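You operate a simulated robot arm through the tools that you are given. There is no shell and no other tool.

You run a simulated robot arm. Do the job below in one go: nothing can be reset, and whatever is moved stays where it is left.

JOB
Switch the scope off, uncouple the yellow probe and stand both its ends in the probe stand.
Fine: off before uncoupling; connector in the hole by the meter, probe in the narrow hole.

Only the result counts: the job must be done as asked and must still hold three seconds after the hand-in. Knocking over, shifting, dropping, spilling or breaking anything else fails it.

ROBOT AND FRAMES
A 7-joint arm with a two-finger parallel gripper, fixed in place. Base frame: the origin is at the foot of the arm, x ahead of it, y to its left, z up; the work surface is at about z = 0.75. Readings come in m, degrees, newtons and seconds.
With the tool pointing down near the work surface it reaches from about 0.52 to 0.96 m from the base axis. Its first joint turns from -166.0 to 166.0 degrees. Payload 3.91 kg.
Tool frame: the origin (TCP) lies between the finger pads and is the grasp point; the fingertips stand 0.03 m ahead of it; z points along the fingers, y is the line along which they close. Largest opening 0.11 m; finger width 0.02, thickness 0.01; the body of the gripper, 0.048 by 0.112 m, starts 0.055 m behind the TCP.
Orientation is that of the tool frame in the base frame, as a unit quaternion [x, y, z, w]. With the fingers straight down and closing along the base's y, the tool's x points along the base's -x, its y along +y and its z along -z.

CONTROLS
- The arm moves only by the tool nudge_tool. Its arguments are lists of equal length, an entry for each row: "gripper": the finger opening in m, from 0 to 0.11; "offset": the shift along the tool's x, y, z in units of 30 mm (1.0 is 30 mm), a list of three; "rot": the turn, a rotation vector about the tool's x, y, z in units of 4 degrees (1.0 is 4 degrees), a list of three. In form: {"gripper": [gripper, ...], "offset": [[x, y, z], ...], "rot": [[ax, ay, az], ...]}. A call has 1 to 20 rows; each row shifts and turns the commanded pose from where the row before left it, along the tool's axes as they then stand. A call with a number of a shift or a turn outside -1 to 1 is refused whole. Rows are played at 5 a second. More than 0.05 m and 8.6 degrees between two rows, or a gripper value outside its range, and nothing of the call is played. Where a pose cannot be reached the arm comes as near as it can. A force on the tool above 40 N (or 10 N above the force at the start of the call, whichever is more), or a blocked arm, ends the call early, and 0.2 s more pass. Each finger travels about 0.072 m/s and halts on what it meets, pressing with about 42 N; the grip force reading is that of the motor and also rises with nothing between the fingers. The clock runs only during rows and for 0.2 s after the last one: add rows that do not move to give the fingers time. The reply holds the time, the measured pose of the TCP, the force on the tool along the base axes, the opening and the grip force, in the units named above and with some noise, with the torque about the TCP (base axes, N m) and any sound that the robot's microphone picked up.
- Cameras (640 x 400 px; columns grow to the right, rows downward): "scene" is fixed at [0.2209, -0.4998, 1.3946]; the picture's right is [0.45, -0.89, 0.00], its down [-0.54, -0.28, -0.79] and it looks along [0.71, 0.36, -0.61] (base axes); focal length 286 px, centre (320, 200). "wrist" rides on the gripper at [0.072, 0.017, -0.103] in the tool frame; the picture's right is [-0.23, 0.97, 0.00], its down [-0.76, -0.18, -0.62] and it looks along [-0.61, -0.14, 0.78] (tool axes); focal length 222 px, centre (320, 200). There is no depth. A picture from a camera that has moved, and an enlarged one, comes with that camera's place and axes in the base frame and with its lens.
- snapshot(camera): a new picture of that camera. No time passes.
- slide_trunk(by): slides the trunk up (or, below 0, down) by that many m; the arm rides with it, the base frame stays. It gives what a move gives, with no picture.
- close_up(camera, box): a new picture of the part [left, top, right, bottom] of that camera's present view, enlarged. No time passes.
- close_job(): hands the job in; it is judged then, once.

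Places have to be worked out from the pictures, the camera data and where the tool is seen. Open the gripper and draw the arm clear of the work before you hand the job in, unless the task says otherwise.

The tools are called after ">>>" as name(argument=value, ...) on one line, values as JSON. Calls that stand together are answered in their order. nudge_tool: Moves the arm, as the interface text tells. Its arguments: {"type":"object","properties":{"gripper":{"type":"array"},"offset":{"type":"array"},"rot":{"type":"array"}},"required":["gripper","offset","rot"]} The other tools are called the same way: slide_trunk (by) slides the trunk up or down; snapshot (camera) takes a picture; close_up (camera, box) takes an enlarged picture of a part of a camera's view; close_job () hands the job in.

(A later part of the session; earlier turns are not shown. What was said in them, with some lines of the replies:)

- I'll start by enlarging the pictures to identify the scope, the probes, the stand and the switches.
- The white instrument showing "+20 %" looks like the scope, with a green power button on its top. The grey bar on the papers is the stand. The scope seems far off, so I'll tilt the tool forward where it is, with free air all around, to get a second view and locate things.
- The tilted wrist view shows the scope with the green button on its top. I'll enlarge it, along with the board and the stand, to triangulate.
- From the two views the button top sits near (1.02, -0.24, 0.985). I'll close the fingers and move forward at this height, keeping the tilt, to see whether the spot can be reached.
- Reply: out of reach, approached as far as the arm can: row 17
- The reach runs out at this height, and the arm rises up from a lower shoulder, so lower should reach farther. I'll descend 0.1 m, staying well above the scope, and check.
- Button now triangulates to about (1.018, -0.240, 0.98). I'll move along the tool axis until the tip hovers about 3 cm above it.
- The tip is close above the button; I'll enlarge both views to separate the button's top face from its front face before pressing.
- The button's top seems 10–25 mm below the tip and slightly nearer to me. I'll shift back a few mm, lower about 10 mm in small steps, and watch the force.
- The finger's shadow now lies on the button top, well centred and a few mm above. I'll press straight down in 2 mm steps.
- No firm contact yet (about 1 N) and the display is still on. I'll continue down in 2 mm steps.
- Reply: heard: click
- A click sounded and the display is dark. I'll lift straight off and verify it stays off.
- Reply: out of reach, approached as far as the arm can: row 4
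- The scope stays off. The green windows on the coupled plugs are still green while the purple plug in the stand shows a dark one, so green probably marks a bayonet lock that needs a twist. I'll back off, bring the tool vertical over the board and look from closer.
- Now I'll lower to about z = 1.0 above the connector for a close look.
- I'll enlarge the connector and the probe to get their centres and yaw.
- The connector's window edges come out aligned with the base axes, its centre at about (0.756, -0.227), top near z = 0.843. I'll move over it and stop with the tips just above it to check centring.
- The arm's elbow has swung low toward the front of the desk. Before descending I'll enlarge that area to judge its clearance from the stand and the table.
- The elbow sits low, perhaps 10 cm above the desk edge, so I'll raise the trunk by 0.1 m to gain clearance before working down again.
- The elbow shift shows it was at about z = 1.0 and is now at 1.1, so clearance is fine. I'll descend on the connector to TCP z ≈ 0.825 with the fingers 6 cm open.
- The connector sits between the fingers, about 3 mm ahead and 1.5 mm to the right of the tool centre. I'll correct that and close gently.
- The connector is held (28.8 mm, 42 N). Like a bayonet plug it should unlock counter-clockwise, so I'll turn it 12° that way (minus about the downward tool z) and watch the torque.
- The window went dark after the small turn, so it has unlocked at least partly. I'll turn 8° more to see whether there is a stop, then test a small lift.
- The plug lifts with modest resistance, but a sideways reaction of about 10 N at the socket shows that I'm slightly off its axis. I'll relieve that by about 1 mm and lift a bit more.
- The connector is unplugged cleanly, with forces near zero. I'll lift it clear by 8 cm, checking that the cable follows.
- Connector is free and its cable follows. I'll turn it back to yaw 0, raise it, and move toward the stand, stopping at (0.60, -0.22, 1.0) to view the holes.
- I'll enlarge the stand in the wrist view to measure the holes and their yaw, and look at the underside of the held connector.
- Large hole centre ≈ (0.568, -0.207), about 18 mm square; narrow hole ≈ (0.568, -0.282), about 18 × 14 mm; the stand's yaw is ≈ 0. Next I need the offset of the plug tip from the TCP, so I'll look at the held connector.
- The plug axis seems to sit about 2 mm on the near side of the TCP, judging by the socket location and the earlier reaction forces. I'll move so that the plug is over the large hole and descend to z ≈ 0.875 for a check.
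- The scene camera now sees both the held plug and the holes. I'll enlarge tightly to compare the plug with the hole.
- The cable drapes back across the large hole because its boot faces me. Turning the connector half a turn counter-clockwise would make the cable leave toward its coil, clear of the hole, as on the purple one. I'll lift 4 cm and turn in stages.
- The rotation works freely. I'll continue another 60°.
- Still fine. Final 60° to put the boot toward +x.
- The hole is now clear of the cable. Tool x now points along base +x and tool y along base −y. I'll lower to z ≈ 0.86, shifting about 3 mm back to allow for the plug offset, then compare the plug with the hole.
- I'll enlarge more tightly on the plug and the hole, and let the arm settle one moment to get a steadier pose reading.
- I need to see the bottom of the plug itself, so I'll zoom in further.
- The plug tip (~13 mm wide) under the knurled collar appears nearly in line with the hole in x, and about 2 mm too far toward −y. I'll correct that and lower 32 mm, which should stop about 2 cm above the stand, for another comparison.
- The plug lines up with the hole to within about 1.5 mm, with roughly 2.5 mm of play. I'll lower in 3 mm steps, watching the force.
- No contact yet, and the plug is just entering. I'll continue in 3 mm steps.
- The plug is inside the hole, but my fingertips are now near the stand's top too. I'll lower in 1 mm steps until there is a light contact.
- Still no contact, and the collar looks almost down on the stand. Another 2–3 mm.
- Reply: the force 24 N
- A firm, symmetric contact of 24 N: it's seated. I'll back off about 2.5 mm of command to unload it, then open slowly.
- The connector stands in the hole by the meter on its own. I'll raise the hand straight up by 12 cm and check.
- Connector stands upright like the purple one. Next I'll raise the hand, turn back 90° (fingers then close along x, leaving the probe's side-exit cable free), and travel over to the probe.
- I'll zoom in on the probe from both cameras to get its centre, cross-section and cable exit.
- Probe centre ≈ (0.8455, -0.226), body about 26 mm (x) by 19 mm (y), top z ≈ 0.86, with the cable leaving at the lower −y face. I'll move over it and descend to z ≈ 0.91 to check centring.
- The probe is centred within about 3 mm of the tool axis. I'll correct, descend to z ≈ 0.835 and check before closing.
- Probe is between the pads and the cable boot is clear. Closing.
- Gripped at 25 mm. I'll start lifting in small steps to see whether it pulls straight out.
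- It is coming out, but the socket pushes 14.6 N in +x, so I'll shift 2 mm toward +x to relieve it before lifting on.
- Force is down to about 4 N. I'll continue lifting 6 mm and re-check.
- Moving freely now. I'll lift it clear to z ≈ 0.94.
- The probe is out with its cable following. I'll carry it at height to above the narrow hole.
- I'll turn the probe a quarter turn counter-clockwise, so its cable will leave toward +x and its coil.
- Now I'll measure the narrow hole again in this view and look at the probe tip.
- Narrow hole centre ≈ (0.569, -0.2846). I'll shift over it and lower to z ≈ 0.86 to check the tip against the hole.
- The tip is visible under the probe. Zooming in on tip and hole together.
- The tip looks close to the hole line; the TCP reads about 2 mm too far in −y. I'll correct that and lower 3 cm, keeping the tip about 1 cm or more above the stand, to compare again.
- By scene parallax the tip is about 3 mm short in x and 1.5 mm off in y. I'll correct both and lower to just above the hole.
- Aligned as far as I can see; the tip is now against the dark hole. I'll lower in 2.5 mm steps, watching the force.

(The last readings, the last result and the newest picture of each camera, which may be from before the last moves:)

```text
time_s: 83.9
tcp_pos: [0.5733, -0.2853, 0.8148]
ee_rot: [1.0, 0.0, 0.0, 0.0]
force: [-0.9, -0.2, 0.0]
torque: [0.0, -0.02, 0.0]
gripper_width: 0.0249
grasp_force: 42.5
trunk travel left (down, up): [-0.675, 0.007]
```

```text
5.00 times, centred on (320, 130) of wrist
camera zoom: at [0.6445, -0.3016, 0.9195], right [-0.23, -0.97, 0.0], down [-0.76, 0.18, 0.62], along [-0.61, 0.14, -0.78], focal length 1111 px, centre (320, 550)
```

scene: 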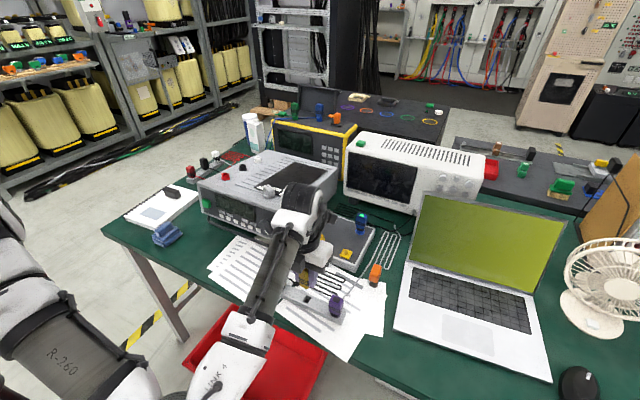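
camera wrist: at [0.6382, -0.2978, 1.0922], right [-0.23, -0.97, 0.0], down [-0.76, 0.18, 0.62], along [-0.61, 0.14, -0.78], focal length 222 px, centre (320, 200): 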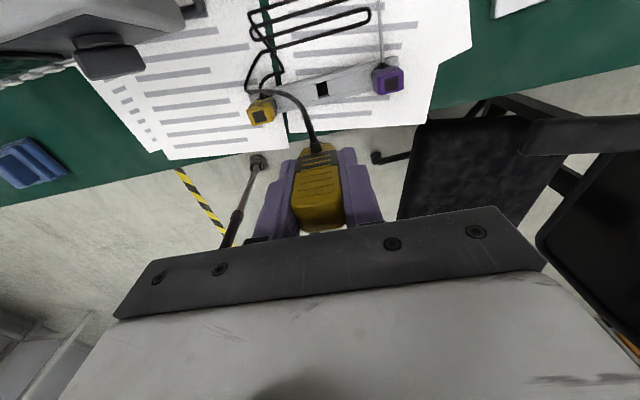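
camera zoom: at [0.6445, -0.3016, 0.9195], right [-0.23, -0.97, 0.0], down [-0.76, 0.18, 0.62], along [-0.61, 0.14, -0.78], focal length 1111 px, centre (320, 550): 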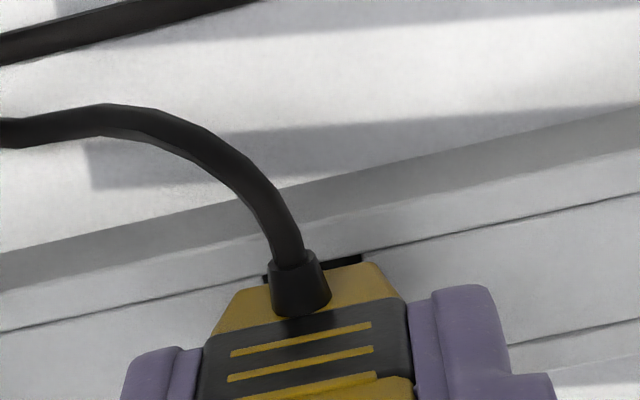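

No contact, and the tip is just inside the hole, but the arm went about 3 mm farther in x than intended. I'll shift back 3 mm in x and then lower on.

>>> nudge_tool(gripper=[0.018, 0.018, 0.018], offset=[[-0.1, 0, 0], [0, 0, 0], [0, 0, 0]], rot=[[0, 0, 0], [0, 0, 0], [0, 0, 0]])

>>> nudge_tool(gripper=[0.018, 0.018, 0.018], offset=[[0, 0, 0.07], [0, 0, 0.07], [0, 0, 0]], rot=[[0, 0, 0], [0, 0, 0], [0, 0, 0]])

>>> close_up(camera="scene", box=[305, 278, 335, 308])

```text
time_s: 84.7
tcp_pos: [0.5704, -0.2853, 0.8177]
ee_rot: [1.0, 0.0, 0.0, 0.0]
force: [0.5, 0.2, 0.0]
torque: [-0.01, 0.01, -0.01]
gripper_width: 0.0249
grasp_force: 41.9
trunk travel left (down, up): [-0.675, 0.007]
```

```text
time_s: 85.5
tcp_pos: [0.5698, -0.2849, 0.8124]
ee_rot: [1.0, 0.0, 0.0, 0.0]
force: [-0.6, 0.3, -0.7]
torque: [-0.01, -0.01, 0.0]
gripper_width: 0.0246
grasp_force: 42.1
trunk travel left (down, up): [-0.675, 0.007]
```

```text
13.33 times, centred on (320, 293) of scene
camera zoom: at [0.2209, -0.4998, 1.3946], right [0.45, -0.89, 0.0], down [-0.54, -0.28, -0.79], along [0.71, 0.36, -0.61], focal length 3813 px, centre (320, -1040)
```

zoom: 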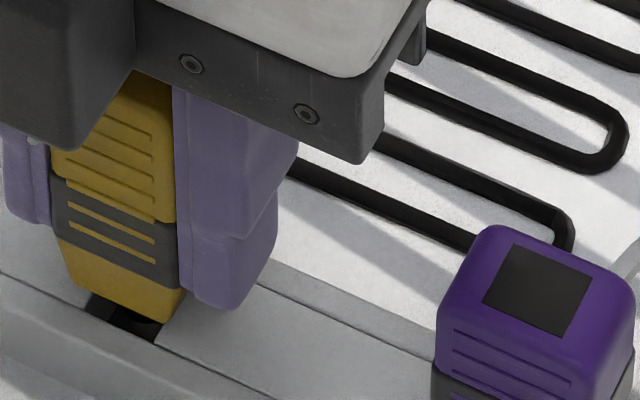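

The dark tip can be seen inside the hole. Lowering further in 2 mm steps until contact.

>>> nudge_tool(gripper=[0.018, 0.018, 0.018, 0.018], offset=[[0, 0, 0.07], [0, 0, 0.07], [0, 0, 0.07], [0, 0, 0]], rot=[[0, 0, 0], [0, 0, 0], [0, 0, 0], [0, 0, 0]])

>>> close_up(camera="scene", box=[305, 278, 335, 308])

```text
time_s: 86.5
tcp_pos: [0.5715, -0.2854, 0.8065]
ee_rot: [1.0, 0.0, 0.001, 0.001]
force: [2.0, 1.4, 12.7]
torque: [0.02, -0.06, 0.02]
gripper_width: 0.0248
grasp_force: 41.5
trunk travel left (down, up): [-0.675, 0.007]
```

```text
13.33 times, centred on (320, 293) of scene
camera zoom: at [0.2209, -0.4998, 1.3946], right [0.45, -0.89, 0.0], down [-0.54, -0.28, -0.79], along [0.71, 0.36, -0.61], focal length 3813 px, centre (320, -1040)
```

zoom: 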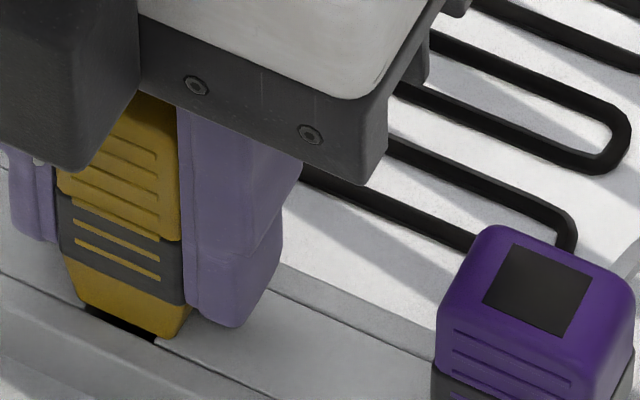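

Contact of 12.7 N with no torque: the probe body rests on the stand. I'll unload slightly and open slowly.

>>> nudge_tool(gripper=[0.018, 0.018], offset=[[0, 0, -0.045], [0, 0, 0]], rot=[[0, 0, 0], [0, 0, 0]])

>>> nudge_tool(gripper=[0.026, 0.028, 0.032, 0.038, 0.045, 0.05, 0.05], offset=[[0, 0, 0], [0, 0, 0], [0, 0, 0], [0, 0, 0], [0, 0, 0], [0, 0, 0], [0, 0, 0]], rot=[[0, 0, 0], [0, 0, 0], [0, 0, 0], [0, 0, 0], [0, 0, 0], [0, 0, 0], [0, 0, 0]])

>>> close_up(camera="scene", box=[290, 265, 340, 310])

>>> snapshot(camera="wrist")

```text
time_s: 87.1
tcp_pos: [0.5707, -0.2856, 0.808]
ee_rot: [1.0, 0.001, -0.001, 0.0]
force: [-0.2, -0.6, 1.9]
torque: [-0.06, -0.02, 0.02]
gripper_width: 0.0248
grasp_force: 42.1
trunk travel left (down, up): [-0.675, 0.007]
```

```text
time_s: 88.7
tcp_pos: [0.5711, -0.2855, 0.8087]
ee_rot: [1.0, 0.001, 0.001, 0.0]
force: [0.8, -0.9, 0.6]
torque: [-0.02, 0.02, -0.01]
gripper_width: 0.0502
grasp_force: 0.1
trunk travel left (down, up): [-0.675, 0.007]
```

```text
8.89 times, centred on (315, 288) of scene
camera zoom: at [0.2209, -0.4998, 1.3946], right [0.45, -0.89, 0.0], down [-0.54, -0.28, -0.79], along [0.71, 0.36, -0.61], focal length 2542 px, centre (364, -578)
```

zoom: 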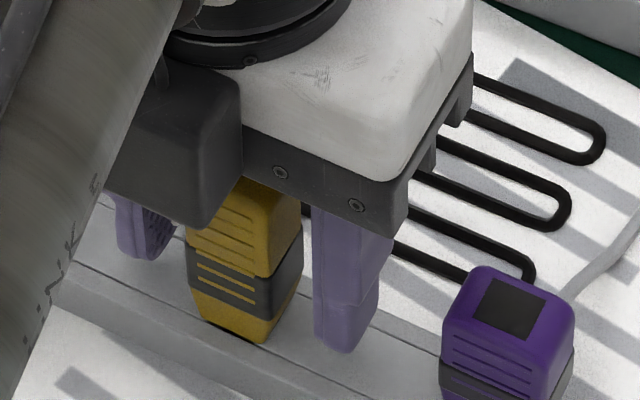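

```text
taken
camera wrist: at [0.6415, -0.3022, 0.9113], right [-0.23, -0.97, 0.0], down [-0.76, 0.18, 0.62], along [-0.61, 0.14, -0.78], focal length 222 px, centre (320, 200)
```

wrist: 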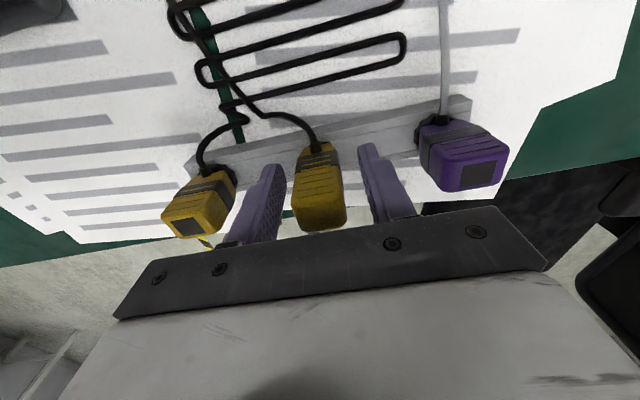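

Both ends are standing. I'll withdraw straight up and then inspect.

>>> nudge_tool(gripper=[0.05, 0.05, 0.055, 0.06, 0.06, 0.06, 0.06, 0.06, 0.06], offset=[[0, 0, -0.3], [0, 0, -0.4], [0, 0, -0.6], [0, 0, -0.8], [0, 0, -0.9], [0, 0, -0.9], [0, 0, -0.9], [0, 0, -0.9], [0, 0, 0]], rot=[[0, 0, 0], [0, 0, 0], [0, 0, 0], [0, 0, 0], [0, 0, 0], [0, 0, 0], [0, 0, 0], [0, 0, 0], [0, 0, 0]])

>>> snapshot(camera="scene")

>>> close_up(camera="wrist", box=[220, 50, 420, 170])

>>> close_up(camera="scene", box=[260, 240, 360, 330])

```text
time_s: 90.7
tcp_pos: [0.5699, -0.286, 0.9783]
ee_rot: [1.0, 0.0, 0.0, 0.0]
force: [0.1, 0.2, 1.2]
torque: [0.0, 0.0, 0.0]
gripper_width: 0.06
grasp_force: 0.1
trunk travel left (down, up): [-0.675, 0.007]
```

```text
taken
```

scene: 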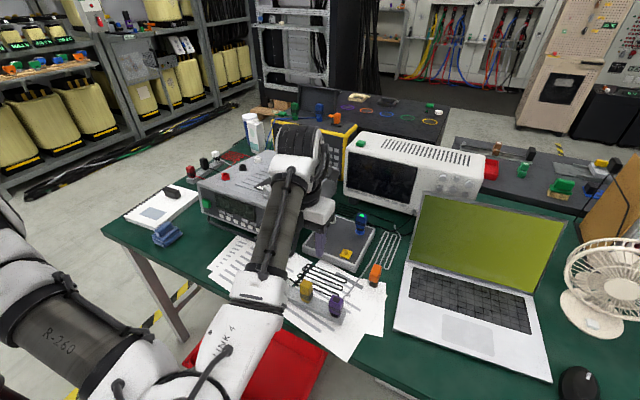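

```text
3.20 times, centred on (320, 110) of wrist
camera zoom: at [0.6419, -0.3024, 1.0822], right [-0.23, -0.97, 0.0], down [-0.76, 0.18, 0.62], along [-0.61, 0.14, -0.78], focal length 711 px, centre (320, 488)
```

zoom: 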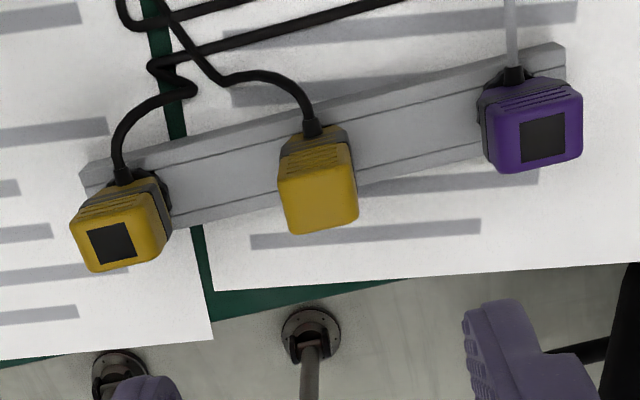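

```text
4.44 times, centred on (310, 285) of scene
camera zoom: at [0.2209, -0.4998, 1.3946], right [0.45, -0.89, 0.0], down [-0.54, -0.28, -0.79], along [0.71, 0.36, -0.61], focal length 1271 px, centre (364, -178)
```

zoom: 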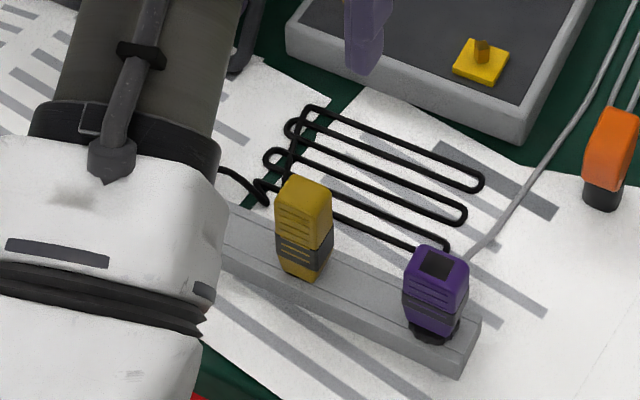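

Both yellow ends stand in line with the purple one. I'll draw the arm well clear (up and a bit back) and do a final overall check.

>>> nudge_tool(gripper=[0.06, 0.06, 0.06, 0.06, 0.06, 0.06, 0.06, 0.06, 0.06, 0.06, 0.06], offset=[[0, 0, -0.9], [0, 0, -0.9], [0, 0, -0.9], [0, 0, -0.9], [0, 0, -0.9], [0, 0, -0.9], [0, 0, -0.9], [0, -0.9, -0.5], [0, -0.9, 0], [0, -0.9, 0], [0, 0, 0]], rot=[[0, 0, 0], [0, 0, 0], [0, 0, 0], [0, 0, 0], [0, 0, 0], [0, 0, 0], [0, 0, 0], [0, 0, 0], [0, 0, 0], [0, 0, 0], [0, 0, 0]])

>>> snapshot(camera="scene")

>>> close_up(camera="scene", box=[240, 180, 420, 340])

>>> close_up(camera="scene", box=[260, 260, 350, 330])

```text
time_s: 93.1
tcp_pos: [0.571, -0.2039, 1.1848]
ee_rot: [1.0, 0.001, 0.0, -0.001]
force: [0.1, 0.4, 0.0]
torque: [0.0, 0.01, 0.03]
gripper_width: 0.0599
grasp_force: 0.1
trunk travel left (down, up): [-0.675, 0.007]
```

```text
taken
```

scene: 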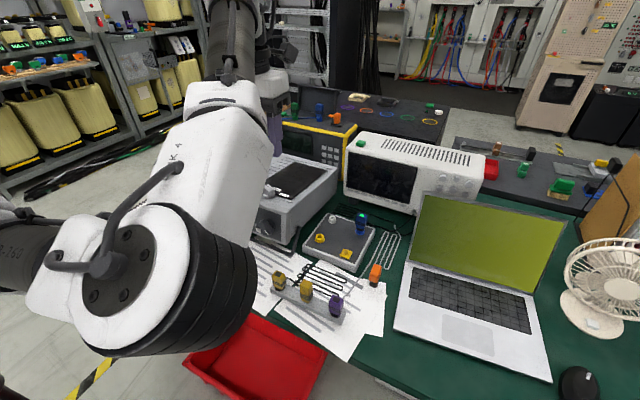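

```text
2.50 times, centred on (330, 260) of scene
camera zoom: at [0.2209, -0.4998, 1.3946], right [0.45, -0.89, 0.0], down [-0.54, -0.28, -0.79], along [0.71, 0.36, -0.61], focal length 715 px, centre (295, 50)
```

zoom: 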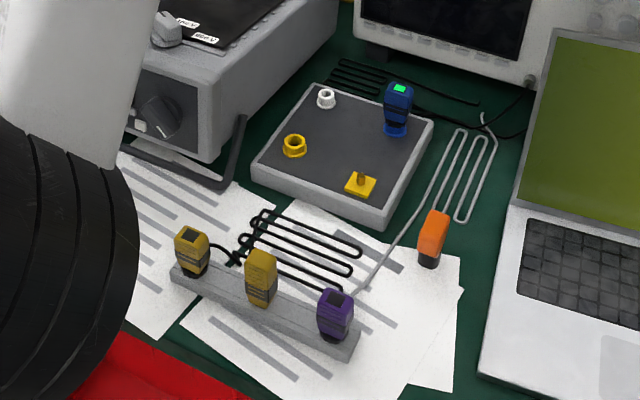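

```text
5.71 times, centred on (305, 295) of scene
camera zoom: at [0.2209, -0.4998, 1.3946], right [0.45, -0.89, 0.0], down [-0.54, -0.28, -0.79], along [0.71, 0.36, -0.61], focal length 1634 px, centre (406, -343)
```

zoom: 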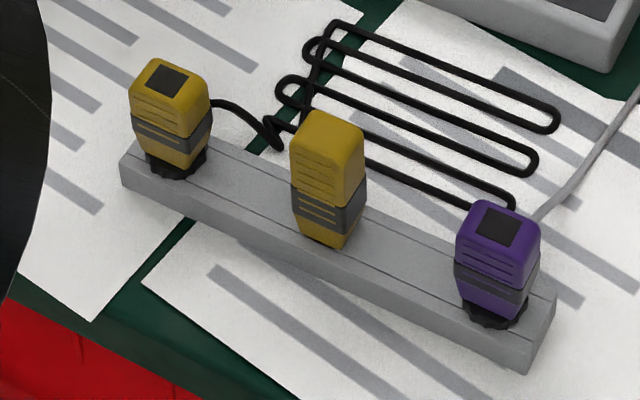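

The scope is dark, the connector stands in the hole by the meter, the probe stands in the narrow hole, and nothing else looks moved. The gripper is open and the arm is clear, so I'm handing in.

>>> close_job()

```text
The job is handed in.
```

The scope is off, and both ends of the yellow probe are standing in the probe stand. I have handed the job in; no verdict has come back.

- **Scope:** I pressed the green button on its top. It clicked, the display went dark before I uncoupled anything, and it stayed dark.
- **Connector:** I turned it counter-clockwise until its green window went dark, then pulled it out. It now stands in the hole by the meter.
- **Probe:** I pulled it straight out. It now stands in the narrow middle hole, next to the purple one.

While I was pulling the probe, its socket took a sideways push of about 15 N. I eased that off straight away. In the last pictures I saw no sign that the board, the stand, the purple one or the blue plug had moved. The gripper was open and the arm clear when I handed in.
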